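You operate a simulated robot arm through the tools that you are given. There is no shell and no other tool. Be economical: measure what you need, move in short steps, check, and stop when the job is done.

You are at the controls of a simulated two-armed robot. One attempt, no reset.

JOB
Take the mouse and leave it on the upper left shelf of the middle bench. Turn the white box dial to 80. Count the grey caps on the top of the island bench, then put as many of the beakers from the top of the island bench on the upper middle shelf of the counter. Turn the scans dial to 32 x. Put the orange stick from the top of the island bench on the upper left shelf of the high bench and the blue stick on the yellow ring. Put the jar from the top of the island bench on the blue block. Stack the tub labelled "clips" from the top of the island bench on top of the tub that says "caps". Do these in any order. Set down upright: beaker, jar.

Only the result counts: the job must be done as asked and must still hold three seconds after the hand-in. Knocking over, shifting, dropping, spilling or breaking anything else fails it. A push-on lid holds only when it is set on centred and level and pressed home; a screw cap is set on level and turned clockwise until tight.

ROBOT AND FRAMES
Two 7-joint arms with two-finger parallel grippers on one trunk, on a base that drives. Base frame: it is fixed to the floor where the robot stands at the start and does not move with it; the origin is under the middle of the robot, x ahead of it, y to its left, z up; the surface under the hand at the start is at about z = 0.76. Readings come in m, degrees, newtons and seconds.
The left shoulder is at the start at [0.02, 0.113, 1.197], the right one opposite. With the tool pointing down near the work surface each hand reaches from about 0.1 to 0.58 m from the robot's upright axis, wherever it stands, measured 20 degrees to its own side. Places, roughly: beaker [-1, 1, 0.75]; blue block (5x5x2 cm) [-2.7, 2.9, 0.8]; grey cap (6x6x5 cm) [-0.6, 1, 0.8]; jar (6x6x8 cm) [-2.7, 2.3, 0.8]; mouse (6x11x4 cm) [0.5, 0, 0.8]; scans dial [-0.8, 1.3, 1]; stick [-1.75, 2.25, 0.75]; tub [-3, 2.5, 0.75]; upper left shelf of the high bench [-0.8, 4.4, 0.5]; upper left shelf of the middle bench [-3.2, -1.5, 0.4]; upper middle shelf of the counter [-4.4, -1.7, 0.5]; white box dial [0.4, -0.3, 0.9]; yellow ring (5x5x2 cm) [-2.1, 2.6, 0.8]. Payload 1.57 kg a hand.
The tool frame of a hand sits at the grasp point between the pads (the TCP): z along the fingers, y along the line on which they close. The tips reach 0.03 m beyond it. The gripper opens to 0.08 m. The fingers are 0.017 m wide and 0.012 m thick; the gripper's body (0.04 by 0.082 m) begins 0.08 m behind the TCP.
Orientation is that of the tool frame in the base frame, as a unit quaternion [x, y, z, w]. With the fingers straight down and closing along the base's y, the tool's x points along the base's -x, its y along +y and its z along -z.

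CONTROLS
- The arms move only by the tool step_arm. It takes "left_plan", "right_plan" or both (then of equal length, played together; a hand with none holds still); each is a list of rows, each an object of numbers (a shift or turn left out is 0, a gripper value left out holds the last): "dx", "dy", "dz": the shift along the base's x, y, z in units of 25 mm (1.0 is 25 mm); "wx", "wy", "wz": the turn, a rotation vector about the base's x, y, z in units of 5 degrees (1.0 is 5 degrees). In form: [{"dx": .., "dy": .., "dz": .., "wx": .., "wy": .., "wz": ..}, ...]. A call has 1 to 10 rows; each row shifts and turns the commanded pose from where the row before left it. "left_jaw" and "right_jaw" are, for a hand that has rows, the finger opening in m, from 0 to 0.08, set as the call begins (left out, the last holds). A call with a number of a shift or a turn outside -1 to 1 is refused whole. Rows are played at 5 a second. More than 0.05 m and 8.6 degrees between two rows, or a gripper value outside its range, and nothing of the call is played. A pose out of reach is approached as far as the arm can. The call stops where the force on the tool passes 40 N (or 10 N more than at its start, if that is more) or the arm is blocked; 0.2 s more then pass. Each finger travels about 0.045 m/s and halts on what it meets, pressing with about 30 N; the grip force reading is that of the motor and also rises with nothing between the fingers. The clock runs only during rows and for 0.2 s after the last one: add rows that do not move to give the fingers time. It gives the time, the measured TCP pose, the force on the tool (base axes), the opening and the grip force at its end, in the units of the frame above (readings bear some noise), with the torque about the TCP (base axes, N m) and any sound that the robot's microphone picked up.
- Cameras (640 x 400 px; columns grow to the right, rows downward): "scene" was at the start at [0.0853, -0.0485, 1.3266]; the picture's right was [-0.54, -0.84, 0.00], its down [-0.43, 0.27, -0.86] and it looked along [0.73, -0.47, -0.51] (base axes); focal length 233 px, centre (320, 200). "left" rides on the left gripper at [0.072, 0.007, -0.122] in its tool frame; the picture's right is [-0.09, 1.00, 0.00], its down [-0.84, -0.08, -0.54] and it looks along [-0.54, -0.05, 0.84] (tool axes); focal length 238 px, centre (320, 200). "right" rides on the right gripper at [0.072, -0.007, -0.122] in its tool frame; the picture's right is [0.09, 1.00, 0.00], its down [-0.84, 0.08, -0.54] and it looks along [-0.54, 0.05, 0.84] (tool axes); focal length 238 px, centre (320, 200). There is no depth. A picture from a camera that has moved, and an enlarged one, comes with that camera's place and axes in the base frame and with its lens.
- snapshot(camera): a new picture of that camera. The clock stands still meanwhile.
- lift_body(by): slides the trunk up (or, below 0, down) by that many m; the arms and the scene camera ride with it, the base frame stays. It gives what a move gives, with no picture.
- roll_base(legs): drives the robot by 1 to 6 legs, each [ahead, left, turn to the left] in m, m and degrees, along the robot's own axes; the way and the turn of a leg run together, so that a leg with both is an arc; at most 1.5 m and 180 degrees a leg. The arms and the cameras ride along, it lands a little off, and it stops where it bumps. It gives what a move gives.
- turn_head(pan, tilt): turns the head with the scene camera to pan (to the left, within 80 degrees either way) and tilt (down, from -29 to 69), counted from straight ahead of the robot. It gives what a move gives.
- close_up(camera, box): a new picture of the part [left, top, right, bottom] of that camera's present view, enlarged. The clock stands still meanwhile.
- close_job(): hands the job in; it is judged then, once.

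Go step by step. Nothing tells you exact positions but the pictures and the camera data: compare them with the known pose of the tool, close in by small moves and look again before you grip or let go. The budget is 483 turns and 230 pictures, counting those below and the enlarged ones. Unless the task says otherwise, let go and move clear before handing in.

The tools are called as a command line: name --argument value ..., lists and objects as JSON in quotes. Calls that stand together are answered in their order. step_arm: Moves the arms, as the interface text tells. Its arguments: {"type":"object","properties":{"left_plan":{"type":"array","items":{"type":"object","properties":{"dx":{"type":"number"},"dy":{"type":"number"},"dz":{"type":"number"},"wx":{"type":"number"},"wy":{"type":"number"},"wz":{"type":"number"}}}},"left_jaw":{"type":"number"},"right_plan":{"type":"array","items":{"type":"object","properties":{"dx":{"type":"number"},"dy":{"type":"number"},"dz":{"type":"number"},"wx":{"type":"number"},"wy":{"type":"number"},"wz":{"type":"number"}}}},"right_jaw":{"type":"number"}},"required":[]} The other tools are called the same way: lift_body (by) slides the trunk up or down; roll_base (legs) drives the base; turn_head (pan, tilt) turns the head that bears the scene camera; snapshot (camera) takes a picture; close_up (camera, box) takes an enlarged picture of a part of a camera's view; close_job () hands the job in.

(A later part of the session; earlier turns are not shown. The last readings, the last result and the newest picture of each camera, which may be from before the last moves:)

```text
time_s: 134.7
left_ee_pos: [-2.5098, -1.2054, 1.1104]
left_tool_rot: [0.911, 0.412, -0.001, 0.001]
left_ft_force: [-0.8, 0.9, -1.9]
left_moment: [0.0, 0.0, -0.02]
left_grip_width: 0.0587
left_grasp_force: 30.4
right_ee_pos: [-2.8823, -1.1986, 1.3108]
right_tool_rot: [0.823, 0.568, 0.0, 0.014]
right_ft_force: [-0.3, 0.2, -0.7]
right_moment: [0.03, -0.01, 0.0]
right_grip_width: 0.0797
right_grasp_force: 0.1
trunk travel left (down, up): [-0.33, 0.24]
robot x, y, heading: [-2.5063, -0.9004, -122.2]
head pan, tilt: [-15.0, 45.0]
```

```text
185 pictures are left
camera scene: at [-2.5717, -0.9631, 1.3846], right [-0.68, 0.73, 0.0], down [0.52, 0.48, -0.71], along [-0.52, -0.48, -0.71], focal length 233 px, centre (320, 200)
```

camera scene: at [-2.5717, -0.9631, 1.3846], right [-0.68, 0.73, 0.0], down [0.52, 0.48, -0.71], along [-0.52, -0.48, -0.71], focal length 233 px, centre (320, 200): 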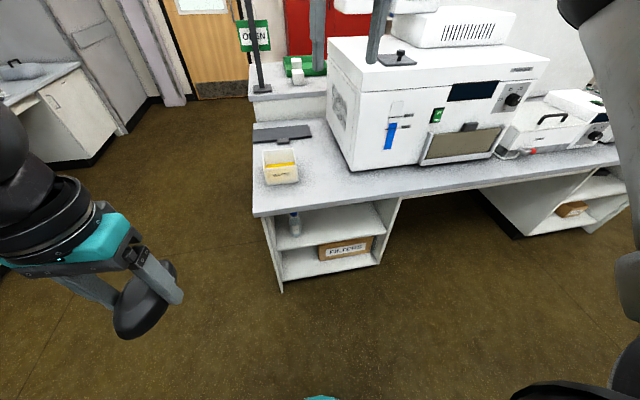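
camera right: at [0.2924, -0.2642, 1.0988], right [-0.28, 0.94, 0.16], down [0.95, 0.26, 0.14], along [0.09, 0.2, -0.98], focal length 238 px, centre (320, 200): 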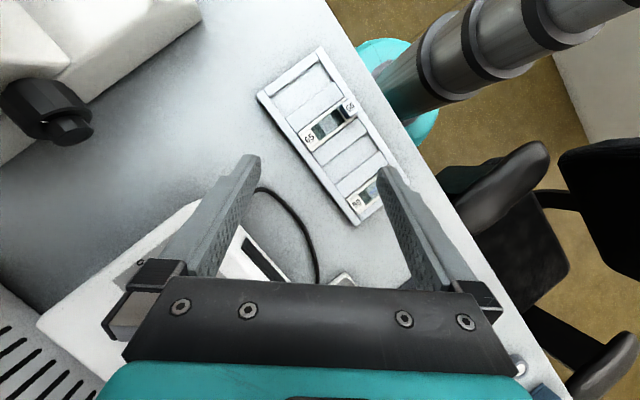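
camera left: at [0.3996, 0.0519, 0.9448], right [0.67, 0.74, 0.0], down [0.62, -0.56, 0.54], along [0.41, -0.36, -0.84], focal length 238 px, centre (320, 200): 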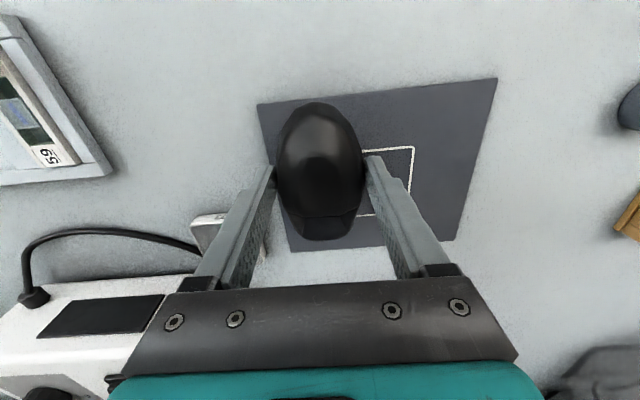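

I see the left bay: shelf board at about z 0.42, bay from u=-1.59 to -2.07, bench top at about 0.7. I retract the right hand and pitch the left hand 45° forward, in free space.

step_arm --left_plan '[{"wx": -0.84, "wy": 0.54, "wz": 0.19}, {"wx": -0.84, "wy": 0.54, "wz": 0.19}, {"wx": -0.84, "wy": 0.54, "wz": 0.19}, {"wx": -0.84, "wy": 0.54, "wz": 0.19}, {"wx": -0.84, "wy": 0.54, "wz": 0.19}, {"wx": -0.84, "wy": 0.54, "wz": 0.19}, {"wx": -0.84, "wy": 0.54, "wz": 0.19}, {"wx": -0.84, "wy": 0.54, "wz": 0.19}, {"wx": -0.84, "wy": 0.54, "wz": 0.19}]' --right_plan '[{"dx": 0.6, "dy": 0.93}, {"dx": 0.6, "dy": 0.93}, {"dx": 0.6, "dy": 0.93}, {"dx": 0.6, "dy": 0.93}, {"dx": 0.6, "dy": 0.93}, {"dx": 0.6, "dy": 0.93}, {"dx": 0.6, "dy": 0.93}, {"dx": 0.6, "dy": 0.93}, {"dx": 0.6, "dy": 0.93}]'

lift_body --by -0.33

snapshot --camera "left"

```text
time_s: 136.7
left_ee_pos: [-2.5966, -1.3056, 1.1285]
left_tool_rot: [0.809, 0.445, -0.322, 0.208]
left_ft_force: [-0.1, 0.0, -0.9]
left_moment: [0.03, 0.02, 0.03]
left_grip_width: 0.0587
left_grasp_force: 30.5
left hand out of reach, approached as far as the arm can: row 2, 3, 4, 5, 6, 7, 8, 9
right_ee_pos: [-2.7494, -0.9873, 1.3102]
right_tool_rot: [0.823, 0.568, -0.001, 0.015]
right_ft_force: [0.4, -0.5, -0.4]
right_moment: [0.03, -0.02, 0.02]
right_grip_width: 0.0801
right_grasp_force: 0.0
trunk travel left (down, up): [-0.33, 0.24]
robot x, y, heading: [-2.5066, -0.8956, -122.2]
head pan, tilt: [-15.0, 45.0]
```

```text
time_s: 140.0
left_ee_pos: [-2.5951, -1.306, 0.7984]
left_tool_rot: [0.809, 0.446, -0.322, 0.209]
left_ft_force: [0.1, -0.5, -1.2]
left_moment: [-0.01, -0.04, -0.02]
left_grip_width: 0.0589
left_grasp_force: 29.9
right_ee_pos: [-2.7494, -0.9887, 0.9808]
right_tool_rot: [0.823, 0.568, -0.001, 0.016]
right_ft_force: [0.3, -0.2, -0.2]
right_moment: [-0.05, -0.01, 0.05]
right_grip_width: 0.0803
right_grasp_force: 0.0
trunk travel left (down, up): [0.0, 0.57]
robot x, y, heading: [-2.5075, -0.8971, -122.2]
head pan, tilt: [-15.0, 45.0]
```

```text
184 pictures are left
camera left: at [-2.5204, -1.1912, 0.8342], right [0.82, -0.57, 0.11], down [-0.22, -0.11, 0.97], along [-0.54, -0.82, -0.22], focal length 238 px, centre (320, 200)
```

left: 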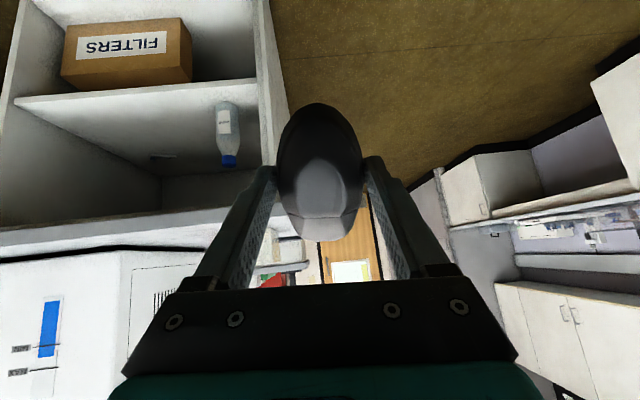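

Pitch achieved. I lower the left hand to shelf height in free space in front.

step_arm --left_plan '[{"dz": -1}, {"dz": -1}, {"dz": -1}, {"dz": -1}, {"dz": -1}, {"dz": -1}, {"dz": -1}, {"dz": -1}, {"dz": -1}, {"dz": -1}]'

```text
time_s: 142.2
left_ee_pos: [-2.597, -1.3078, 0.546]
left_tool_rot: [0.809, 0.446, -0.322, 0.208]
left_ft_force: [0.0, -0.4, -0.7]
left_moment: [0.05, -0.03, 0.0]
left_grip_width: 0.0586
left_grasp_force: 30.2
right_ee_pos: [-2.7499, -0.9881, 0.98]
right_tool_rot: [0.822, 0.569, -0.002, 0.015]
right_ft_force: [0.0, 0.3, 0.2]
right_moment: [0.01, 0.01, -0.02]
right_grip_width: 0.0801
right_grasp_force: 0.1
trunk travel left (down, up): [0.0, 0.57]
robot x, y, heading: [-2.507, -0.9023, -122.3]
head pan, tilt: [-15.0, 45.0]
```

roll_base --legs '[[0.0, -0.4, 0]]'

snapshot --camera "left"

snapshot --camera "scene"

```text
time_s: 144.7
left_ee_pos: [-2.9373, -1.0926, 0.5462]
left_tool_rot: [0.808, 0.448, -0.32, 0.209]
left_ft_force: [0.0, 0.7, -0.2]
left_moment: [0.0, 0.02, -0.02]
left_grip_width: 0.0588
left_grasp_force: 30.1
right_ee_pos: [-3.0918, -0.7743, 0.9805]
right_tool_rot: [0.821, 0.571, -0.001, 0.014]
right_ft_force: [-0.5, 0.7, -1.0]
right_moment: [-0.02, 0.03, 0.0]
right_grip_width: 0.0798
right_grasp_force: 0.0
trunk travel left (down, up): [0.0, 0.57]
robot x, y, heading: [-2.8434, -0.6828, -122.0]
head pan, tilt: [-15.0, 45.0]
```

```text
183 pictures are left
camera left: at [-2.863, -0.9778, 0.5819], right [0.82, -0.56, 0.12], down [-0.22, -0.12, 0.97], along [-0.53, -0.82, -0.22], focal length 238 px, centre (320, 200)
```

left: 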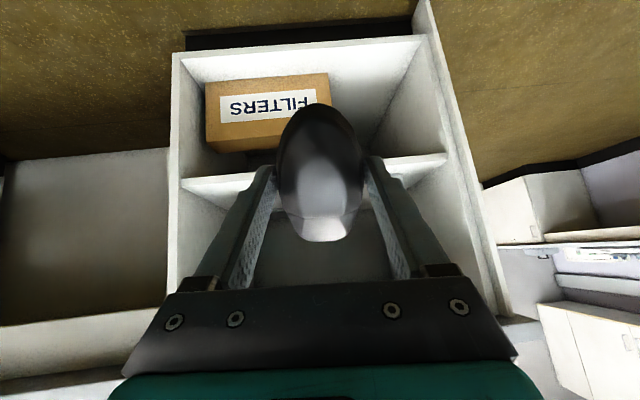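

```text
182 pictures are left
camera scene: at [-2.915, -0.748, 1.0546], right [-0.68, 0.73, 0.0], down [0.52, 0.48, -0.71], along [-0.52, -0.48, -0.71], focal length 233 px, centre (320, 200)
```

scene: 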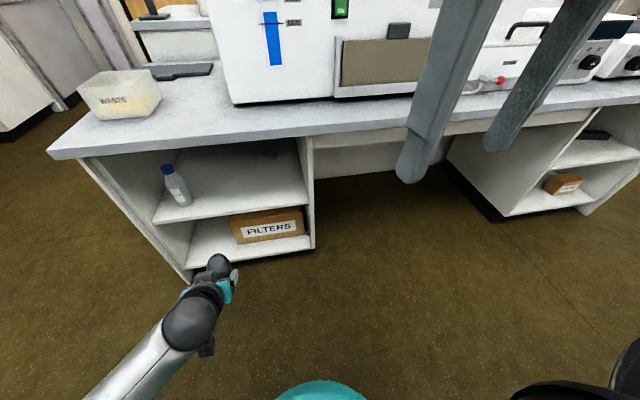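

Shelf board at z≈0.40, top edge at ≈0.69. I lower to z 0.50, then drive forward 0.3 m.

step_arm --left_plan '[{"dz": -0.9}, {"dz": -0.9}]'

roll_base --legs '[[0.3, 0, 0]]'

snapshot --camera "scene"

snapshot --camera "left"

```text
time_s: 145.3
left_ee_pos: [-2.9383, -1.0923, 0.5025]
left_tool_rot: [0.808, 0.448, -0.321, 0.21]
left_ft_force: [-0.2, -0.1, -1.6]
left_moment: [0.02, 0.01, 0.03]
left_grip_width: 0.0586
left_grasp_force: 29.8
right_ee_pos: [-3.0913, -0.7733, 0.9808]
right_tool_rot: [0.821, 0.571, -0.002, 0.014]
right_ft_force: [0.1, 0.7, -0.4]
right_moment: [0.02, 0.0, 0.03]
right_grip_width: 0.0799
right_grasp_force: 0.1
trunk travel left (down, up): [0.0, 0.57]
robot x, y, heading: [-2.8503, -0.6825, -122.0]
head pan, tilt: [-15.0, 45.0]
```

```text
time_s: 147.3
left_ee_pos: [-3.0893, -1.3378, 0.5041]
left_tool_rot: [0.807, 0.449, -0.32, 0.21]
left_ft_force: [0.3, 0.4, -0.9]
left_moment: [0.0, -0.04, 0.0]
left_grip_width: 0.0586
left_grasp_force: 30.0
right_ee_pos: [-3.2448, -1.0195, 0.9803]
right_tool_rot: [0.82, 0.572, -0.001, 0.015]
right_ft_force: [-1.1, 0.5, 0.0]
right_moment: [-0.04, 0.0, -0.02]
right_grip_width: 0.08
right_grasp_force: 0.0
trunk travel left (down, up): [0.0, 0.57]
robot x, y, heading: [-2.9999, -0.9254, -121.7]
head pan, tilt: [-15.0, 45.0]
```

```text
181 pictures are left
camera scene: at [-3.0667, -0.993, 1.0546], right [-0.69, 0.73, 0.0], down [0.51, 0.48, -0.71], along [-0.51, -0.48, -0.71], focal length 233 px, centre (320, 200)
```

scene: 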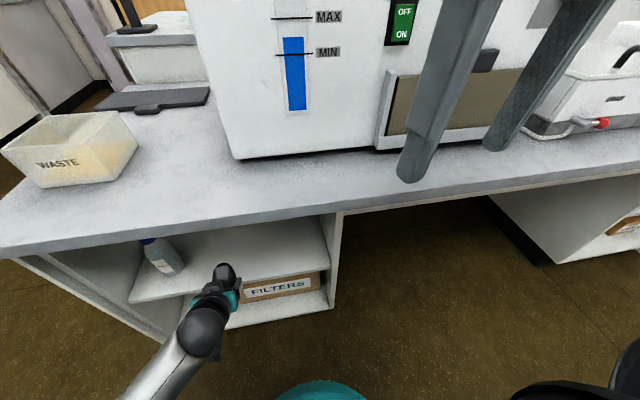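

```text
180 pictures are left
camera left: at [-3.0136, -1.2229, 0.5384], right [0.82, -0.56, 0.12], down [-0.22, -0.12, 0.97], along [-0.53, -0.82, -0.22], focal length 238 px, centre (320, 200)
```

left: 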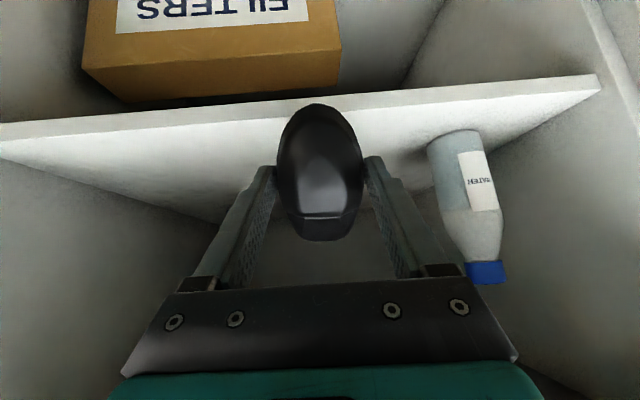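

The mouse is at the shelf's mouth; the bottle stands to its left further in. I move in 13 cm, drifting right a bit.

step_arm --left_plan '[{"dx": -0.69, "dy": -0.58}, {"dx": -0.69, "dy": -0.58}, {"dx": -0.69, "dy": -0.58}, {"dx": -0.69, "dy": -0.58}, {"dx": -0.69, "dy": -0.58}, {"dx": -0.69, "dy": -0.58}]'

snapshot --camera "left"

snapshot --camera "scene"

```text
time_s: 148.7
left_ee_pos: [-3.19, -1.4239, 0.5018]
left_tool_rot: [0.807, 0.449, -0.32, 0.209]
left_ft_force: [-0.6, 0.0, -1.9]
left_moment: [0.06, -0.04, -0.01]
left_grip_width: 0.0587
left_grasp_force: 29.9
right_ee_pos: [-3.2431, -1.0187, 0.9799]
right_tool_rot: [0.819, 0.573, -0.001, 0.015]
right_ft_force: [0.1, -0.9, -0.6]
right_moment: [0.03, -0.04, 0.02]
right_grip_width: 0.0801
right_grasp_force: 0.0
trunk travel left (down, up): [0.0, 0.57]
robot x, y, heading: [-2.9961, -0.9295, -121.8]
head pan, tilt: [-15.0, 45.0]
```

```text
179 pictures are left
camera left: at [-3.1159, -1.3095, 0.5378], right [0.82, -0.56, 0.12], down [-0.22, -0.12, 0.97], along [-0.53, -0.82, -0.22], focal length 238 px, centre (320, 200)
```

left: 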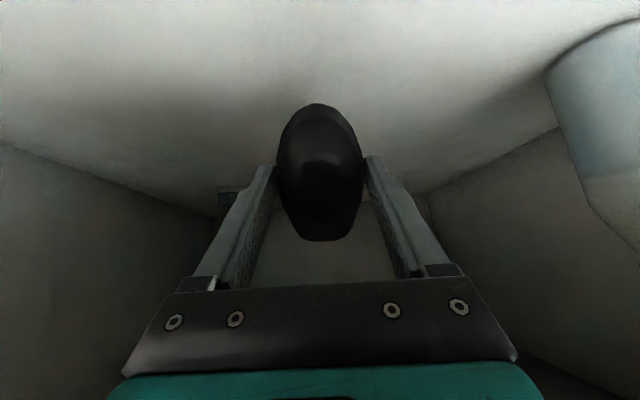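

```text
178 pictures are left
camera scene: at [-3.0667, -0.993, 1.0546], right [-0.69, 0.73, 0.0], down [0.51, 0.48, -0.71], along [-0.51, -0.48, -0.71], focal length 233 px, centre (320, 200)
```

scene: 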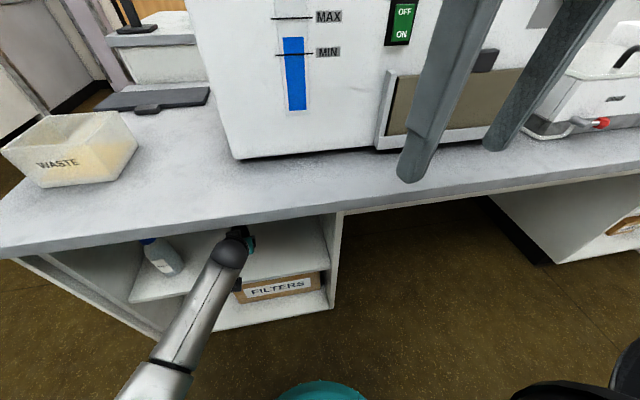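

Inside. I lower in small steps until the mouse touches the shelf.

step_arm --left_plan '[{"dz": -0.3}, {"dz": -0.3}, {"dz": -0.3}, {"dz": -0.3}]'

step_arm --left_plan '[{"dz": -0.2}, {"dz": -0.2}, {}]'

```text
time_s: 149.7
left_ee_pos: [-3.1932, -1.4241, 0.474]
left_tool_rot: [0.807, 0.449, -0.321, 0.21]
left_ft_force: [-0.8, -0.6, -2.2]
left_moment: [0.03, -0.02, 0.0]
left_grip_width: 0.0588
left_grasp_force: 30.0
right_ee_pos: [-3.244, -1.0192, 0.9806]
right_tool_rot: [0.82, 0.573, -0.001, 0.014]
right_ft_force: [0.1, -0.6, 0.4]
right_moment: [-0.02, 0.03, -0.01]
right_grip_width: 0.0799
right_grasp_force: 0.2
trunk travel left (down, up): [0.0, 0.57]
robot x, y, heading: [-3.0057, -0.9289, -121.8]
head pan, tilt: [-15.0, 45.0]
```

```text
time_s: 150.5
left_ee_pos: [-3.1956, -1.4264, 0.4693]
left_tool_rot: [0.805, 0.448, -0.326, 0.211]
left_ft_force: [-2.9, -2.8, 23.0]
left_moment: [-0.01, -0.08, 0.0]
left_grip_width: 0.0585
left_grasp_force: 30.8
right_ee_pos: [-3.2438, -1.0185, 0.9798]
right_tool_rot: [0.82, 0.572, -0.001, 0.015]
right_ft_force: [-1.2, 0.1, 0.0]
right_moment: [0.0, -0.04, -0.01]
right_grip_width: 0.0802
right_grasp_force: 0.1
trunk travel left (down, up): [0.0, 0.57]
robot x, y, heading: [-3.0039, -0.9296, -121.7]
head pan, tilt: [-15.0, 45.0]
```

Contact. I ease off slightly, reduce the tilt by 15° to lay the mouse flatter, keeping just above the board.

step_arm --left_plan '[{"dz": 0.25}, {"wx": 0.84, "wy": -0.54}, {"wx": 0.84, "wy": -0.54, "dz": -0.1}, {"wx": 0.84, "wy": -0.54, "dz": -0.1}, {}]'

snapshot --camera "left"

snapshot --camera "scene"

```text
time_s: 151.7
left_ee_pos: [-3.1915, -1.4243, 0.4646]
left_tool_rot: [0.846, 0.465, -0.211, 0.152]
left_ft_force: [-0.8, -2.7, 10.1]
left_moment: [0.09, -0.1, 0.0]
left_grip_width: 0.0585
left_grasp_force: 29.8
right_ee_pos: [-3.2436, -1.0185, 0.9799]
right_tool_rot: [0.82, 0.573, -0.001, 0.015]
right_ft_force: [-0.6, 0.8, 0.0]
right_moment: [-0.02, 0.0, 0.0]
right_grip_width: 0.08
right_grasp_force: 0.0
trunk travel left (down, up): [0.0, 0.57]
robot x, y, heading: [-3.0044, -0.927, -121.6]
head pan, tilt: [-15.0, 45.0]
```

```text
177 pictures are left
camera left: at [-3.1247, -1.3216, 0.5347], right [0.8, -0.58, 0.1], down [-0.35, -0.32, 0.88], along [-0.48, -0.75, -0.46], focal length 238 px, centre (320, 200)
```

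left: 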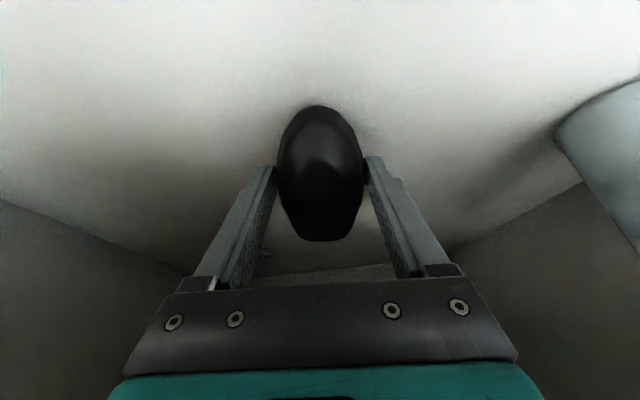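

```text
176 pictures are left
camera scene: at [-3.0666, -0.9925, 1.0547], right [-0.69, 0.73, 0.0], down [0.51, 0.48, -0.71], along [-0.51, -0.49, -0.71], focal length 233 px, centre (320, 200)
```

scene: 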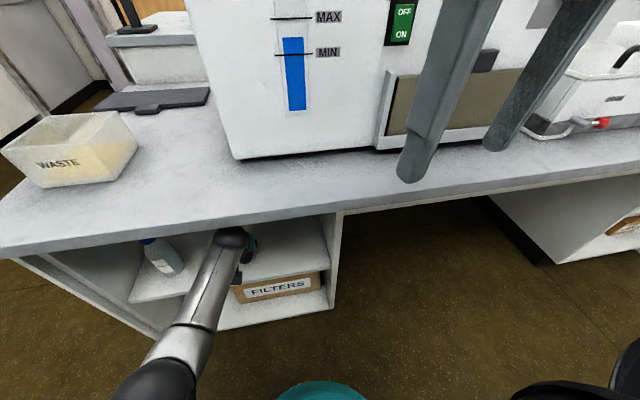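

Contact is light. I release and let it settle, then retreat along the mouse axis.

step_arm --left_plan '[{}, {}, {}, {}]' --left_jaw 0.08

snapshot --camera "left"

```text
time_s: 152.7
left_ee_pos: [-3.1917, -1.4247, 0.4646]
left_tool_rot: [0.846, 0.467, -0.211, 0.152]
left_ft_force: [0.3, 0.3, 0.4]
left_moment: [-0.01, 0.01, 0.03]
left_grip_width: 0.0801
left_grasp_force: 0.1
right_ee_pos: [-3.2441, -1.0188, 0.9807]
right_tool_rot: [0.819, 0.573, -0.001, 0.014]
right_ft_force: [-0.6, 0.3, -0.2]
right_moment: [0.0, 0.03, 0.0]
right_grip_width: 0.0799
right_grasp_force: 0.0
trunk travel left (down, up): [0.0, 0.57]
robot x, y, heading: [-2.9974, -0.9291, -121.8]
head pan, tilt: [-15.0, 45.0]
heard: click, click
```

```text
175 pictures are left
camera left: at [-3.1245, -1.3215, 0.5339], right [0.8, -0.58, 0.1], down [-0.35, -0.32, 0.88], along [-0.48, -0.75, -0.46], focal length 238 px, centre (320, 200)
```

left: 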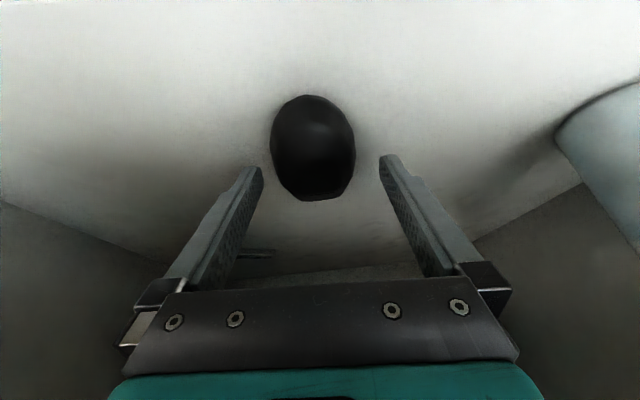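

The mouse lies flat on the shelf. I retreat.

step_arm --left_plan '[{"dx": 0.53, "dy": 0.85}, {"dx": 0.53, "dy": 0.85}, {"dx": 0.53, "dy": 0.85}, {"dx": 0.53, "dy": 0.85}, {"dx": 0.53, "dy": 0.85}, {"dx": 0.53, "dy": 0.85}, {"dx": 0.53, "dy": 0.85}]'

roll_base --legs '[[-0.28, 0, 0]]'

snapshot --camera "left"

```text
time_s: 154.3
left_ee_pos: [-3.0977, -1.2764, 0.4639]
left_tool_rot: [0.846, 0.466, -0.212, 0.151]
left_ft_force: [0.1, 0.4, -0.4]
left_moment: [-0.03, 0.02, 0.01]
left_grip_width: 0.0798
left_grasp_force: 0.0
right_ee_pos: [-3.2437, -1.0182, 0.98]
right_tool_rot: [0.82, 0.572, -0.002, 0.014]
right_ft_force: [0.4, -0.9, -0.1]
right_moment: [0.0, -0.03, -0.02]
right_grip_width: 0.0802
right_grasp_force: 0.1
trunk travel left (down, up): [0.0, 0.57]
robot x, y, heading: [-3.0004, -0.9306, -121.9]
head pan, tilt: [-15.0, 45.0]
```

```text
time_s: 156.2
left_ee_pos: [-2.954, -1.0416, 0.465]
left_tool_rot: [0.846, 0.465, -0.211, 0.151]
left_ft_force: [-0.2, -0.3, 0.5]
left_moment: [0.02, 0.0, 0.0]
left_grip_width: 0.0799
left_grasp_force: 0.1
right_ee_pos: [-3.0985, -0.7822, 0.98]
right_tool_rot: [0.821, 0.571, -0.001, 0.016]
right_ft_force: [0.3, 0.6, -0.4]
right_moment: [-0.02, 0.02, 0.0]
right_grip_width: 0.0798
right_grasp_force: 0.2
trunk travel left (down, up): [0.0, 0.57]
robot x, y, heading: [-2.856, -0.695, -122.0]
head pan, tilt: [-15.0, 45.0]
```

```text
174 pictures are left
camera left: at [-2.8865, -0.9386, 0.5335], right [0.8, -0.59, 0.1], down [-0.35, -0.32, 0.88], along [-0.48, -0.74, -0.46], focal length 238 px, centre (320, 200)
```

left: 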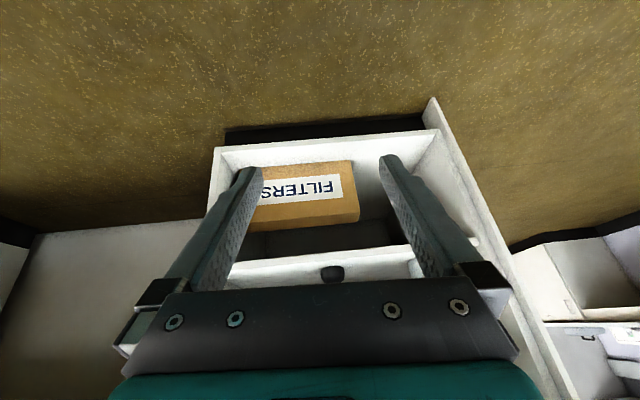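

Mouse task done. I bring the left hand upright and raise the trunk, then survey toward the island bench.

step_arm --left_plan '[{"dx": 0.3, "dy": 0.45, "dz": 1, "wx": 0.84, "wy": -0.54}, {"dx": 0.3, "dy": 0.45, "dz": 1, "wx": 0.84, "wy": -0.54}, {"dx": 0.3, "dy": 0.45, "dz": 1, "wx": 0.84, "wy": -0.54}, {"dx": 0.3, "dy": 0.45, "dz": 1, "wx": 0.84, "wy": -0.54}, {"dx": 0.3, "dy": 0.45, "dz": 1, "wx": 0.84, "wy": -0.54}, {"dz": 1, "wx": 0.84, "wy": -0.54}, {"dz": 1}, {"dz": 1}, {"dz": 1}, {"dz": 1}]'

lift_body --by 0.35

turn_head --pan -80 --tilt 25

snapshot --camera "scene"

```text
time_s: 157.5
left_ee_pos: [-2.8407, -1.0216, 0.5689]
left_tool_rot: [0.879, 0.453, 0.053, 0.142]
left_ft_force: [0.6, 0.1, 1.2]
left_moment: [0.0, -0.01, 0.01]
left_grip_width: 0.08
left_grasp_force: 0.1
left hand out of reach, approached as far as the arm can: row 6
right_ee_pos: [-3.0993, -0.7829, 0.9809]
right_tool_rot: [0.82, 0.572, -0.001, 0.014]
right_ft_force: [-0.3, -0.8, 0.3]
right_moment: [-0.01, 0.0, -0.01]
right_grip_width: 0.0801
right_grasp_force: 0.1
trunk travel left (down, up): [0.0, 0.57]
robot x, y, heading: [-2.8523, -0.6917, -122.1]
head pan, tilt: [-15.0, 45.0]
stopped in row 6 (left hand): the arm was blocked; the commanded pose is now the measured one
```

```text
time_s: 160.9
left_ee_pos: [-2.8412, -1.0221, 0.9179]
left_tool_rot: [0.878, 0.453, 0.053, 0.142]
left_ft_force: [-0.3, 0.1, 0.2]
left_moment: [-0.02, 0.01, 0.03]
left_grip_width: 0.0802
left_grasp_force: 0.2
right_ee_pos: [-3.0988, -0.7845, 1.3302]
right_tool_rot: [0.821, 0.571, -0.001, 0.014]
right_ft_force: [0.8, 0.5, 0.9]
right_moment: [-0.06, -0.01, 0.02]
right_grip_width: 0.08
right_grasp_force: 0.0
trunk travel left (down, up): [-0.35, 0.22]
robot x, y, heading: [-2.8545, -0.6948, -122.0]
head pan, tilt: [-15.0, 45.0]
```

```text
time_s: 162.3
left_ee_pos: [-2.8407, -1.0208, 0.9176]
left_tool_rot: [0.878, 0.453, 0.053, 0.143]
left_ft_force: [-0.2, 0.6, -0.1]
left_moment: [0.0, -0.04, -0.02]
left_grip_width: 0.0798
left_grasp_force: 0.1
right_ee_pos: [-3.098, -0.7838, 1.3319]
right_tool_rot: [0.82, 0.572, -0.001, 0.015]
right_ft_force: [0.5, -0.3, -0.1]
right_moment: [0.01, 0.0, 0.01]
right_grip_width: 0.08
right_grasp_force: 0.2
trunk travel left (down, up): [-0.35, 0.22]
robot x, y, heading: [-2.8522, -0.6931, -122.0]
head pan, tilt: [-80.0, 25.0]
```

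```text
173 pictures are left
camera scene: at [-2.9474, -0.6682, 1.4351], right [0.37, 0.93, 0.0], down [0.39, -0.16, -0.91], along [-0.84, 0.34, -0.42], focal length 233 px, centre (320, 200)
```

scene: 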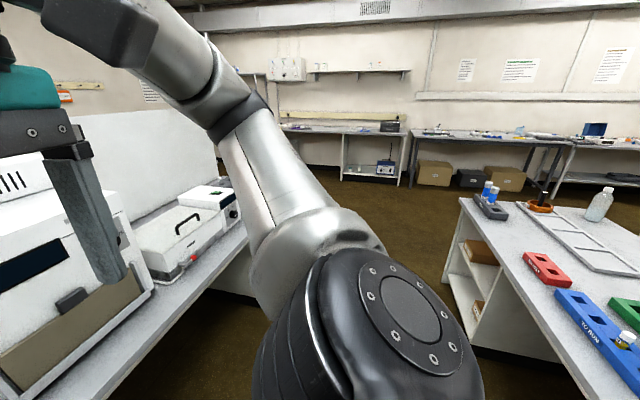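

I straighten the left hand and raise it.

step_arm --left_plan '[{"dz": 1, "dx": -0.2, "dy": -0.3}, {"dz": 1, "dx": -0.2, "dy": -0.3}, {"dz": 1, "wx": 0.58, "wy": 0.64}, {"dz": 1, "wx": 0.58, "wy": 0.64}, {"dz": 1, "wx": 0.58, "wy": 0.64}, {"dz": 1, "wx": 0.58, "wy": 0.64}, {"dz": 1}, {"dz": 1}]'

turn_head --pan 0 --tilt 25

snapshot --camera "scene"

```text
time_s: 162.8
left_ee_pos: [-2.7853, -1.0636, 0.9573]
left_tool_rot: [0.863, 0.437, 0.114, 0.227]
left_ft_force: [0.6, 0.2, 0.3]
left_moment: [0.02, -0.02, -0.02]
left_grip_width: 0.0801
left_grasp_force: 0.0
left hand out of reach, approached as far as the arm can: row 2
right_ee_pos: [-3.0994, -0.784, 1.3302]
right_tool_rot: [0.821, 0.571, -0.001, 0.015]
right_ft_force: [0.9, 0.4, -0.2]
right_moment: [-0.01, 0.01, 0.02]
right_grip_width: 0.0801
right_grasp_force: 0.0
trunk travel left (down, up): [-0.35, 0.22]
robot x, y, heading: [-2.8551, -0.6959, -122.2]
head pan, tilt: [-80.0, 25.0]
stopped in row 2 (left hand): the arm was blocked; the commanded pose is now the measured one
```

```text
time_s: 164.4
left_ee_pos: [-2.7857, -1.0639, 0.9584]
left_tool_rot: [0.863, 0.437, 0.114, 0.227]
left_ft_force: [0.1, 0.1, 0.2]
left_moment: [0.0, 0.01, 0.05]
left_grip_width: 0.0797
left_grasp_force: 0.0
right_ee_pos: [-3.0979, -0.7832, 1.3301]
right_tool_rot: [0.821, 0.571, -0.001, 0.015]
right_ft_force: [-0.2, 0.2, -0.8]
right_moment: [0.01, 0.02, 0.0]
right_grip_width: 0.0801
right_grasp_force: 0.1
trunk travel left (down, up): [-0.35, 0.22]
robot x, y, heading: [-2.8552, -0.6931, -121.8]
head pan, tilt: [0.0, 25.0]
```

```text
172 pictures are left
camera scene: at [-2.9106, -0.7807, 1.4352], right [-0.85, 0.53, 0.0], down [0.22, 0.36, -0.91], along [-0.48, -0.77, -0.42], focal length 233 px, centre (320, 200)
```

scene: 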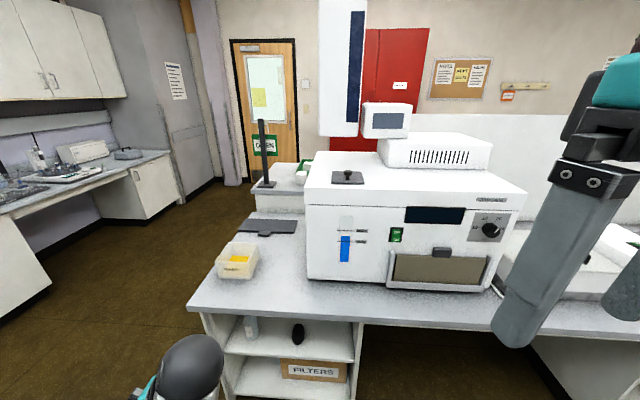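

The left elbow probably meets the island behind. I drive a little forward then strafe right into open floor.

roll_base --legs '[[0.12, 0, 0], [0, -1.0, 0]]'

turn_head --pan -80 --tilt 25

snapshot --camera "scene"

```text
time_s: 170.5
left_ee_pos: [-3.7085, -0.6444, 0.9593]
left_tool_rot: [0.859, 0.445, 0.116, 0.226]
left_ft_force: [0.7, -0.4, -0.5]
left_moment: [0.01, 0.02, -0.01]
left_grip_width: 0.0798
left_grasp_force: 0.0
right_ee_pos: [-4.027, -0.3723, 1.3302]
right_tool_rot: [0.814, 0.58, -0.001, 0.015]
right_ft_force: [0.5, -0.7, -0.3]
right_moment: [0.01, -0.01, 0.03]
right_grip_width: 0.0798
right_grasp_force: 0.1
trunk travel left (down, up): [-0.35, 0.22]
robot x, y, heading: [-3.783, -0.28, -120.4]
head pan, tilt: [0.0, 25.0]
```

```text
time_s: 172.0
left_ee_pos: [-3.7075, -0.6432, 0.9587]
left_tool_rot: [0.858, 0.446, 0.117, 0.226]
left_ft_force: [-0.5, -0.2, 0.2]
left_moment: [-0.02, 0.0, -0.03]
left_grip_width: 0.0797
left_grasp_force: 0.0
right_ee_pos: [-4.0262, -0.3721, 1.3295]
right_tool_rot: [0.814, 0.581, -0.001, 0.015]
right_ft_force: [0.0, 0.4, 0.1]
right_moment: [0.0, 0.03, 0.02]
right_grip_width: 0.0802
right_grasp_force: 0.1
trunk travel left (down, up): [-0.35, 0.22]
robot x, y, heading: [-3.785, -0.2776, -120.5]
head pan, tilt: [-80.0, 25.0]
```

```text
171 pictures are left
camera scene: at [-3.878, -0.2523, 1.4352], right [0.35, 0.94, 0.0], down [0.4, -0.15, -0.91], along [-0.85, 0.32, -0.42], focal length 233 px, centre (320, 200)
```

scene: 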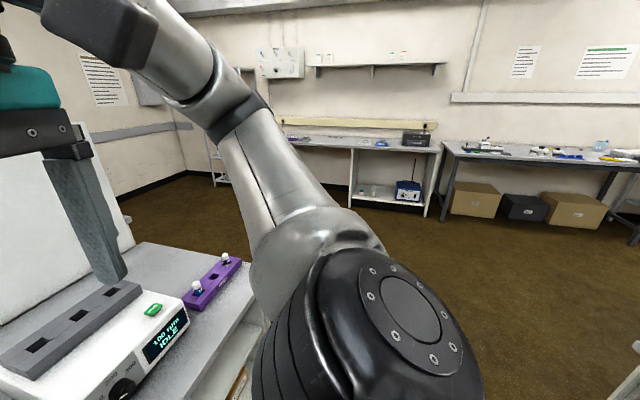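

Open floor here. I straighten the left hand now.

step_arm --left_plan '[{"dz": 1, "dx": -0.5, "dy": 0}, {"dz": 1, "dx": -0.5, "dy": 0}, {"dz": 1, "wx": 0.7, "wy": 0.8}, {"dz": 1, "wx": 0.7, "wy": 0.8}, {"dz": 1, "wx": 0.7, "wy": 0.8}, {"dz": 1, "wx": 0.7, "wy": 0.8}, {"dz": 1, "wx": 0.7, "wy": 0.8}, {"dz": 1}]'

turn_head --pan 60 --tilt 40

snapshot --camera "scene"

```text
time_s: 172.6
left_ee_pos: [-3.6752, -0.666, 1.0124]
left_tool_rot: [0.833, 0.432, 0.175, 0.298]
left_ft_force: [0.2, 0.4, 0.3]
left_moment: [0.04, -0.03, 0.0]
left_grip_width: 0.0802
left_grasp_force: 0.0
right_ee_pos: [-4.0259, -0.371, 1.3295]
right_tool_rot: [0.814, 0.58, -0.001, 0.016]
right_ft_force: [-0.1, -0.6, 0.3]
right_moment: [-0.04, -0.02, 0.01]
right_grip_width: 0.0801
right_grasp_force: 0.2
trunk travel left (down, up): [-0.35, 0.22]
robot x, y, heading: [-3.7867, -0.2757, -120.5]
head pan, tilt: [-80.0, 25.0]
stopped in row 2 (left hand): the arm was blocked; the commanded pose is now the measured one
```

```text
time_s: 174.8
left_ee_pos: [-3.6748, -0.6672, 1.0127]
left_tool_rot: [0.832, 0.432, 0.176, 0.3]
left_ft_force: [-0.4, -0.2, 1.1]
left_moment: [0.01, -0.02, 0.01]
left_grip_width: 0.0799
left_grasp_force: 0.0
right_ee_pos: [-4.026, -0.3711, 1.3297]
right_tool_rot: [0.814, 0.581, -0.001, 0.014]
right_ft_force: [0.1, 0.1, -0.3]
right_moment: [0.0, 0.03, 0.0]
right_grip_width: 0.0801
right_grasp_force: 0.1
trunk travel left (down, up): [-0.35, 0.22]
robot x, y, heading: [-3.7835, -0.2739, -120.3]
head pan, tilt: [60.0, 40.0]
```

```text
170 pictures are left
camera scene: at [-3.75, -0.3586, 1.4118], right [-0.87, -0.49, 0.0], down [-0.32, 0.56, -0.77], along [0.38, -0.67, -0.64], focal length 233 px, centre (320, 200)
```

scene: 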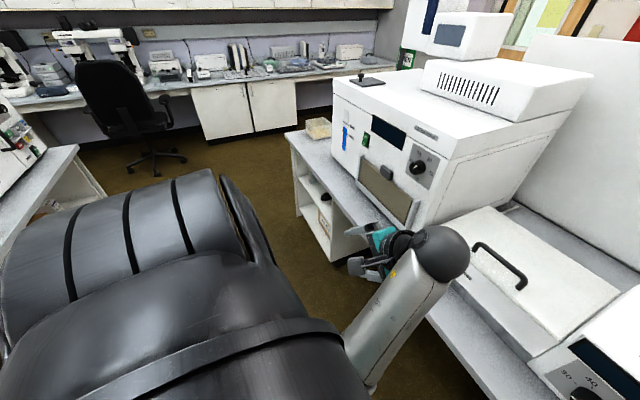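

The left arm is folded elbow-low next to the bench. I back off into open floor and turn away so I can stretch the arm forward.

roll_base --legs '[[-0.15, -0.5, 0], [0, 0, -90]]'

turn_head --pan 0 --tilt 35

snapshot --camera "scene"

```text
time_s: 181.7
left_ee_pos: [-4.5269, 0.0046, 1.0119]
left_tool_rot: [0.888, -0.301, -0.094, 0.334]
left_ft_force: [-0.1, -0.5, -0.6]
left_moment: [-0.01, -0.02, 0.02]
left_grip_width: 0.0801
left_grasp_force: 0.0
right_ee_pos: [-4.2158, 0.3437, 1.3305]
right_tool_rot: [0.983, -0.185, -0.012, 0.01]
right_ft_force: [-0.7, 0.5, 0.2]
right_moment: [-0.01, -0.05, -0.01]
right_grip_width: 0.08
right_grasp_force: 0.1
trunk travel left (down, up): [-0.35, 0.22]
robot x, y, heading: [-4.1327, 0.1, 147.2]
head pan, tilt: [60.0, 40.0]
```

```text
time_s: 183.0
left_ee_pos: [-4.5259, 0.0042, 1.0122]
left_tool_rot: [0.888, -0.302, -0.094, 0.335]
left_ft_force: [0.9, 0.0, 0.0]
left_moment: [0.03, 0.0, 0.04]
left_grip_width: 0.0799
left_grasp_force: 0.0
right_ee_pos: [-4.2162, 0.3441, 1.331]
right_tool_rot: [0.983, -0.186, -0.011, 0.009]
right_ft_force: [-0.5, -0.1, -0.6]
right_moment: [0.02, -0.04, 0.04]
right_grip_width: 0.0799
right_grasp_force: 0.2
trunk travel left (down, up): [-0.35, 0.22]
robot x, y, heading: [-4.1324, 0.0966, 147.1]
head pan, tilt: [0.0, 35.0]
```

```text
169 pictures are left
camera scene: at [-4.2147, 0.153, 1.4194], right [0.54, 0.84, 0.0], down [0.48, -0.31, -0.82], along [-0.69, 0.45, -0.57], focal length 233 px, centre (320, 200)
```

scene: 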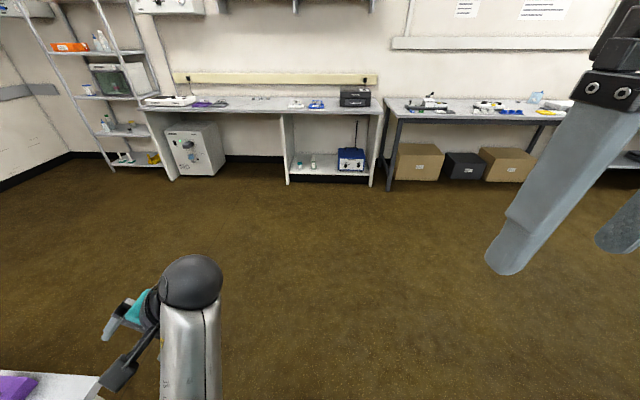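

Now stretch the left arm forward and restore it to vertical.

step_arm --left_plan '[{"dx": -0.8, "dy": 0.52}, {"dx": -0.8, "dy": 0.52}, {"dx": -0.8, "dy": 0.52, "wx": 0.825, "wy": -0.565}, {"dx": -0.8, "dy": 0.52, "wx": 0.825, "wy": -0.565}, {"dx": -0.4, "dy": 0.26, "wx": 0.825, "wy": -0.565}, {"wx": 0.825, "wy": -0.565}, {"wx": 0.825, "wy": -0.565}, {"wx": 0.825, "wy": -0.565}, {"wx": 0.825, "wy": -0.565}, {"wx": 0.825, "wy": -0.565}]'

step_arm --left_plan '[{"dz": 0.5}, {"dz": 0.5}, {"dz": 1}, {"dz": 1}, {"dz": 1}, {"dz": 1}, {"dz": 1}]'

snapshot --camera "scene"

```text
time_s: 185.2
left_ee_pos: [-4.6197, 0.055, 1.0141]
left_tool_rot: [0.948, -0.317, -0.006, 0.011]
left_ft_force: [0.1, -0.4, 0.7]
left_moment: [-0.04, 0.0, -0.01]
left_grip_width: 0.0803
left_grasp_force: 0.0
right_ee_pos: [-4.2162, 0.3445, 1.3296]
right_tool_rot: [0.983, -0.186, -0.012, 0.01]
right_ft_force: [0.0, -1.2, -0.4]
right_moment: [-0.01, -0.02, -0.02]
right_grip_width: 0.08
right_grasp_force: 0.1
trunk travel left (down, up): [-0.35, 0.22]
robot x, y, heading: [-4.1332, 0.0984, 146.7]
head pan, tilt: [0.0, 35.0]
```

```text
time_s: 186.8
left_ee_pos: [-4.6332, 0.0537, 1.1585]
left_tool_rot: [0.947, -0.321, -0.002, 0.006]
left_ft_force: [-0.8, 0.2, -0.5]
left_moment: [-0.04, -0.02, -0.03]
left_grip_width: 0.0799
left_grasp_force: 0.1
left hand out of reach, approached as far as the arm can: row 3, 4, 5, 7
right_ee_pos: [-4.2168, 0.3431, 1.3299]
right_tool_rot: [0.983, -0.185, -0.011, 0.009]
right_ft_force: [0.0, -0.4, 0.1]
right_moment: [0.0, -0.02, 0.0]
right_grip_width: 0.08
right_grasp_force: 0.0
trunk travel left (down, up): [-0.35, 0.22]
robot x, y, heading: [-4.1306, 0.0982, 146.8]
head pan, tilt: [0.0, 35.0]
```

```text
168 pictures are left
camera scene: at [-4.2145, 0.1531, 1.4194], right [0.54, 0.84, 0.0], down [0.48, -0.31, -0.82], along [-0.69, 0.45, -0.57], focal length 233 px, centre (320, 200)
```

scene: 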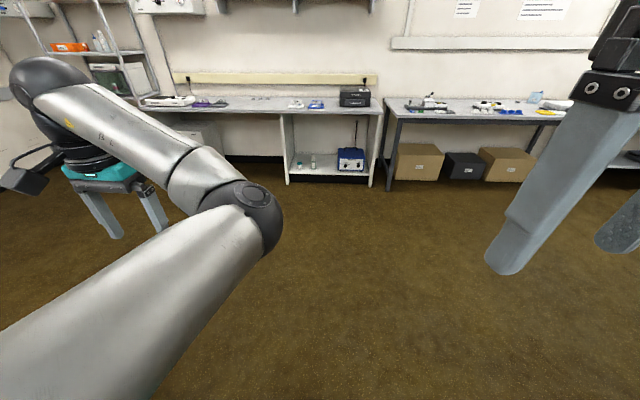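

The left elbow has flipped inwards. I stretch the arm fully out, then pull in toward the normal home pose to see if it returns.

step_arm --left_plan '[{"dx": -1, "dz": -0.5}, {"dx": -1, "dz": -0.5}, {"dx": -1, "dz": -0.5}, {"dx": -1, "dz": -0.5}, {"dx": -1, "dz": -0.5}, {"dx": -1}, {"dx": -1}]'

step_arm --left_plan '[{"dx": 1, "dy": 0.6, "dz": 0.5}, {"dx": 1, "dy": 0.6, "dz": 0.5}, {"dx": 1, "dy": 0.6, "dz": 0.5}, {"dx": 1, "dy": 0.6, "dz": 0.5}, {"dx": 1, "dy": 0.6, "dz": 0.5}, {"dx": 1, "dy": 0.6, "dz": 0.5}]'

snapshot --camera "scene"

```text
time_s: 188.4
left_ee_pos: [-4.8001, 0.0503, 1.0977]
left_tool_rot: [0.947, -0.32, -0.002, 0.005]
left_ft_force: [-0.7, -0.1, -0.6]
left_moment: [0.01, -0.02, -0.03]
left_grip_width: 0.08
left_grasp_force: 0.0
left hand out of reach, approached as far as the arm can: row 7
right_ee_pos: [-4.2161, 0.3423, 1.331]
right_tool_rot: [0.983, -0.185, -0.011, 0.009]
right_ft_force: [0.2, 0.0, -0.8]
right_moment: [0.04, 0.03, 0.03]
right_grip_width: 0.0802
right_grasp_force: 0.0
trunk travel left (down, up): [-0.35, 0.22]
robot x, y, heading: [-4.131, 0.1003, 147.2]
head pan, tilt: [0.0, 35.0]
```

```text
time_s: 189.8
left_ee_pos: [-4.6691, 0.1415, 1.1705]
left_tool_rot: [0.947, -0.322, -0.001, 0.004]
left_ft_force: [-0.6, -0.2, 0.4]
left_moment: [0.01, -0.01, 0.02]
left_grip_width: 0.0804
left_grasp_force: 0.1
left hand out of reach, approached as far as the arm can: row 6
right_ee_pos: [-4.2165, 0.3436, 1.3303]
right_tool_rot: [0.983, -0.186, -0.011, 0.009]
right_ft_force: [0.8, -0.4, 0.5]
right_moment: [0.03, 0.01, 0.04]
right_grip_width: 0.0801
right_grasp_force: 0.0
trunk travel left (down, up): [-0.35, 0.22]
robot x, y, heading: [-4.1329, 0.0993, 146.9]
head pan, tilt: [0.0, 35.0]
```

```text
167 pictures are left
camera scene: at [-4.2152, 0.1528, 1.4194], right [0.54, 0.84, 0.0], down [0.48, -0.31, -0.82], along [-0.69, 0.45, -0.57], focal length 233 px, centre (320, 200)
```

scene: 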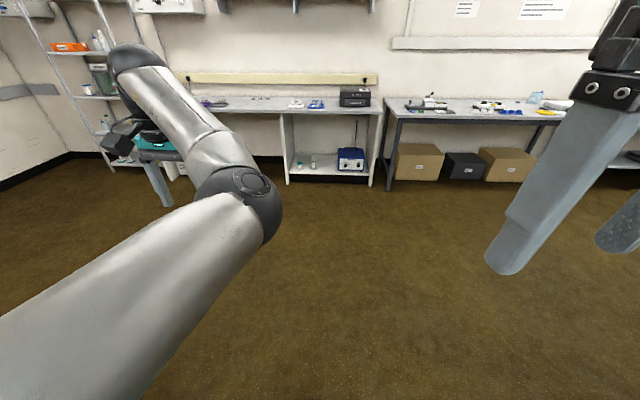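

The elbow stays inside. I try lowering the hand deep in the open space and crossing to the right so the elbow can swing back out.

step_arm --left_plan '[{"dz": -1}, {"dz": -1}, {"dz": -1}, {"dz": -1}, {"dz": -1}, {"dz": -1}, {"dz": -1}, {"dz": -1}, {"dz": -1}, {"dz": -1}]'

step_arm --left_plan '[{"dx": 0.84, "dy": 0.3, "dz": -0.6}, {"dx": 0.84, "dy": 0.3, "dz": -0.6}, {"dx": 0.84, "dy": 0.3, "dz": -0.6}, {"dx": 0.84, "dy": 0.3, "dz": -0.6}, {"dx": 0.84, "dy": 0.3, "dz": -0.6}, {"dx": 0.84, "dy": 0.3, "dz": -0.6}]'

snapshot --camera "scene"

```text
time_s: 192.0
left_ee_pos: [-4.6681, 0.1412, 0.9181]
left_tool_rot: [0.947, -0.322, -0.002, 0.006]
left_ft_force: [-0.1, -0.1, -0.6]
left_moment: [0.0, 0.03, 0.01]
left_grip_width: 0.0799
left_grasp_force: 0.1
right_ee_pos: [-4.2166, 0.3431, 1.3294]
right_tool_rot: [0.982, -0.186, -0.012, 0.009]
right_ft_force: [-0.4, 0.4, 0.5]
right_moment: [-0.01, 0.0, 0.03]
right_grip_width: 0.0799
right_grasp_force: 0.0
trunk travel left (down, up): [-0.35, 0.22]
robot x, y, heading: [-4.1299, 0.0987, 146.8]
head pan, tilt: [0.0, 35.0]
```

```text
time_s: 193.2
left_ee_pos: [-4.6286, 0.1103, 0.871]
left_tool_rot: [0.956, -0.284, -0.038, 0.065]
left_ft_force: [0.3, -0.6, -0.7]
left_moment: [0.01, -0.01, -0.02]
left_grip_width: 0.08
left_grasp_force: 0.0
right_ee_pos: [-4.2167, 0.3434, 1.3306]
right_tool_rot: [0.982, -0.186, -0.012, 0.009]
right_ft_force: [0.1, -0.4, 0.7]
right_moment: [0.02, -0.01, -0.04]
right_grip_width: 0.08
right_grasp_force: 0.1
trunk travel left (down, up): [-0.35, 0.22]
robot x, y, heading: [-4.1358, 0.101, 147.2]
head pan, tilt: [0.0, 35.0]
stopped in row 5 (left hand): the arm was blocked; the commanded pose is now the measured one
```

```text
166 pictures are left
camera scene: at [-4.2147, 0.153, 1.4194], right [0.54, 0.84, 0.0], down [0.48, -0.31, -0.82], along [-0.69, 0.45, -0.57], focal length 233 px, centre (320, 200)
```

scene: 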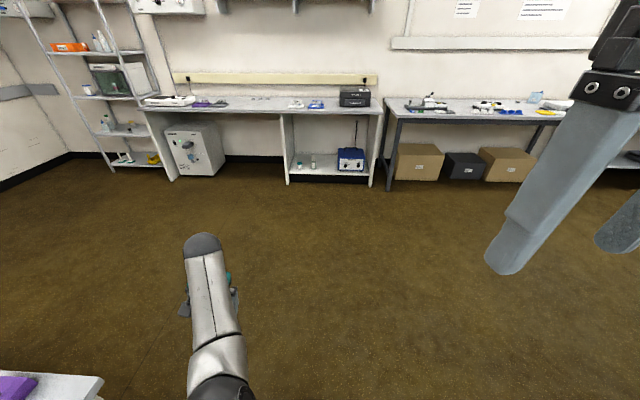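

I try hanging the arm down (hand low) so that the elbow straightens, then come back up.

lift_body --by 0.2

step_arm --left_plan '[{"dz": -1, "dx": -0.3, "dy": -0.1, "wx": 0.2, "wy": -0.3}, {"dz": -1, "wx": 0.3, "wy": -0.4}, {"dz": -1, "wx": 0.3, "wy": -0.4}, {"dz": -1, "wx": 0.3, "wy": -0.4}, {"dz": -1}, {"dz": -1}, {"dz": -1}, {"dz": -1}, {"dz": -1}, {"dz": -1}]'

step_arm --left_plan '[{"dz": -1}, {"dz": -1}, {"dz": -1}, {"dz": -1}, {"dz": -1}, {"dz": -1}, {"dz": -1}, {"dz": -1}]'

snapshot --camera "scene"

```text
time_s: 195.4
left_ee_pos: [-4.6282, 0.1123, 1.0703]
left_tool_rot: [0.956, -0.283, -0.037, 0.064]
left_ft_force: [-1.1, 0.7, -0.3]
left_moment: [0.03, -0.01, -0.03]
left_grip_width: 0.0799
left_grasp_force: 0.0
right_ee_pos: [-4.2174, 0.3429, 1.5302]
right_tool_rot: [0.983, -0.185, -0.012, 0.01]
right_ft_force: [0.8, -0.5, -0.3]
right_moment: [0.01, -0.01, -0.01]
right_grip_width: 0.0799
right_grasp_force: 0.1
trunk travel left (down, up): [-0.55, 0.02]
robot x, y, heading: [-4.1356, 0.0966, 147.1]
head pan, tilt: [0.0, 35.0]
```

```text
time_s: 197.6
left_ee_pos: [-4.5918, 0.0817, 0.8648]
left_tool_rot: [0.958, -0.286, 0.012, 0.0]
left_ft_force: [-1.2, -0.3, 0.2]
left_moment: [-0.02, 0.01, 0.01]
left_grip_width: 0.08
left_grasp_force: 0.0
left hand out of reach, approached as far as the arm can: row 7, 8, 9, 10
right_ee_pos: [-4.2156, 0.3422, 1.5298]
right_tool_rot: [0.982, -0.187, -0.012, 0.01]
right_ft_force: [0.2, 0.0, 0.1]
right_moment: [0.06, 0.03, 0.01]
right_grip_width: 0.0803
right_grasp_force: 0.0
trunk travel left (down, up): [-0.55, 0.02]
robot x, y, heading: [-4.1311, 0.1029, 147.0]
head pan, tilt: [0.0, 35.0]
```

```text
time_s: 199.4
left_ee_pos: [-4.5581, 0.0664, 0.8337]
left_tool_rot: [0.958, -0.286, 0.012, 0.001]
left_ft_force: [-0.5, -0.6, 0.1]
left_moment: [0.0, 0.02, -0.04]
left_grip_width: 0.08
left_grasp_force: 0.1
left hand out of reach, approached as far as the arm can: row 1, 2, 3, 4, 5, 6, 7, 8
right_ee_pos: [-4.2171, 0.3438, 1.5315]
right_tool_rot: [0.983, -0.185, -0.012, 0.01]
right_ft_force: [0.1, 0.2, 0.0]
right_moment: [0.0, 0.02, 0.01]
right_grip_width: 0.0803
right_grasp_force: 0.1
trunk travel left (down, up): [-0.55, 0.02]
robot x, y, heading: [-4.1293, 0.1014, 147.0]
head pan, tilt: [0.0, 35.0]
```

```text
165 pictures are left
camera scene: at [-4.2147, 0.1531, 1.6194], right [0.54, 0.84, 0.0], down [0.48, -0.31, -0.82], along [-0.69, 0.45, -0.57], focal length 233 px, centre (320, 200)
```

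scene: 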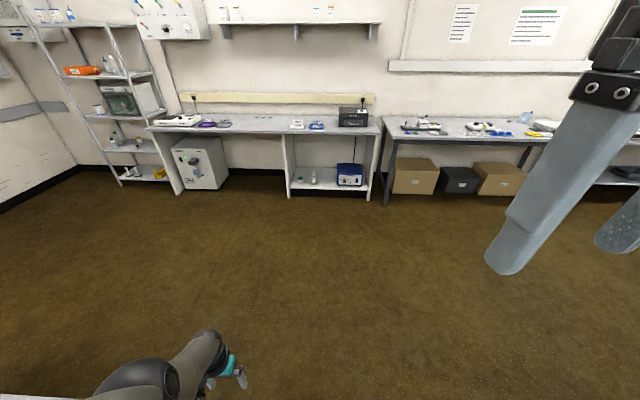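

The elbow now appears on the outer side. I raise the hand and check.

step_arm --left_plan '[{"dz": 1}, {"dz": 1}, {"dz": 1}, {"dz": 1}, {"dz": 1}, {"dz": 1}, {"dz": 1}, {"dz": 1}, {"dz": 1}, {"dz": 1}]'

snapshot --camera "scene"

```text
time_s: 201.6
left_ee_pos: [-4.6759, 0.1049, 0.9632]
left_tool_rot: [0.958, -0.285, 0.013, 0.001]
left_ft_force: [-0.6, -0.6, -0.3]
left_moment: [0.05, 0.02, -0.01]
left_grip_width: 0.08
left_grasp_force: 0.0
left hand out of reach, approached as far as the arm can: row 1, 2, 3, 4, 5, 6, 7, 8, 9, 10
right_ee_pos: [-4.2171, 0.3441, 1.5308]
right_tool_rot: [0.982, -0.186, -0.012, 0.009]
right_ft_force: [-1.1, -0.8, 0.9]
right_moment: [0.01, -0.02, -0.02]
right_grip_width: 0.0799
right_grasp_force: 0.0
trunk travel left (down, up): [-0.55, 0.02]
robot x, y, heading: [-4.1336, 0.098, 147.1]
head pan, tilt: [0.0, 35.0]
```

```text
164 pictures are left
camera scene: at [-4.2148, 0.1531, 1.6194], right [0.54, 0.84, 0.0], down [0.48, -0.31, -0.82], along [-0.69, 0.45, -0.57], focal length 233 px, centre (320, 200)
```

scene: 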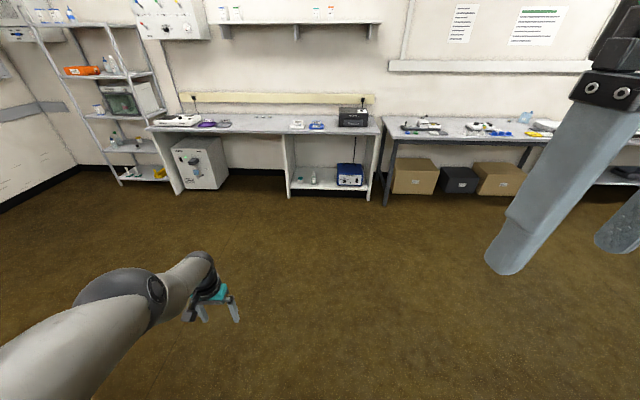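

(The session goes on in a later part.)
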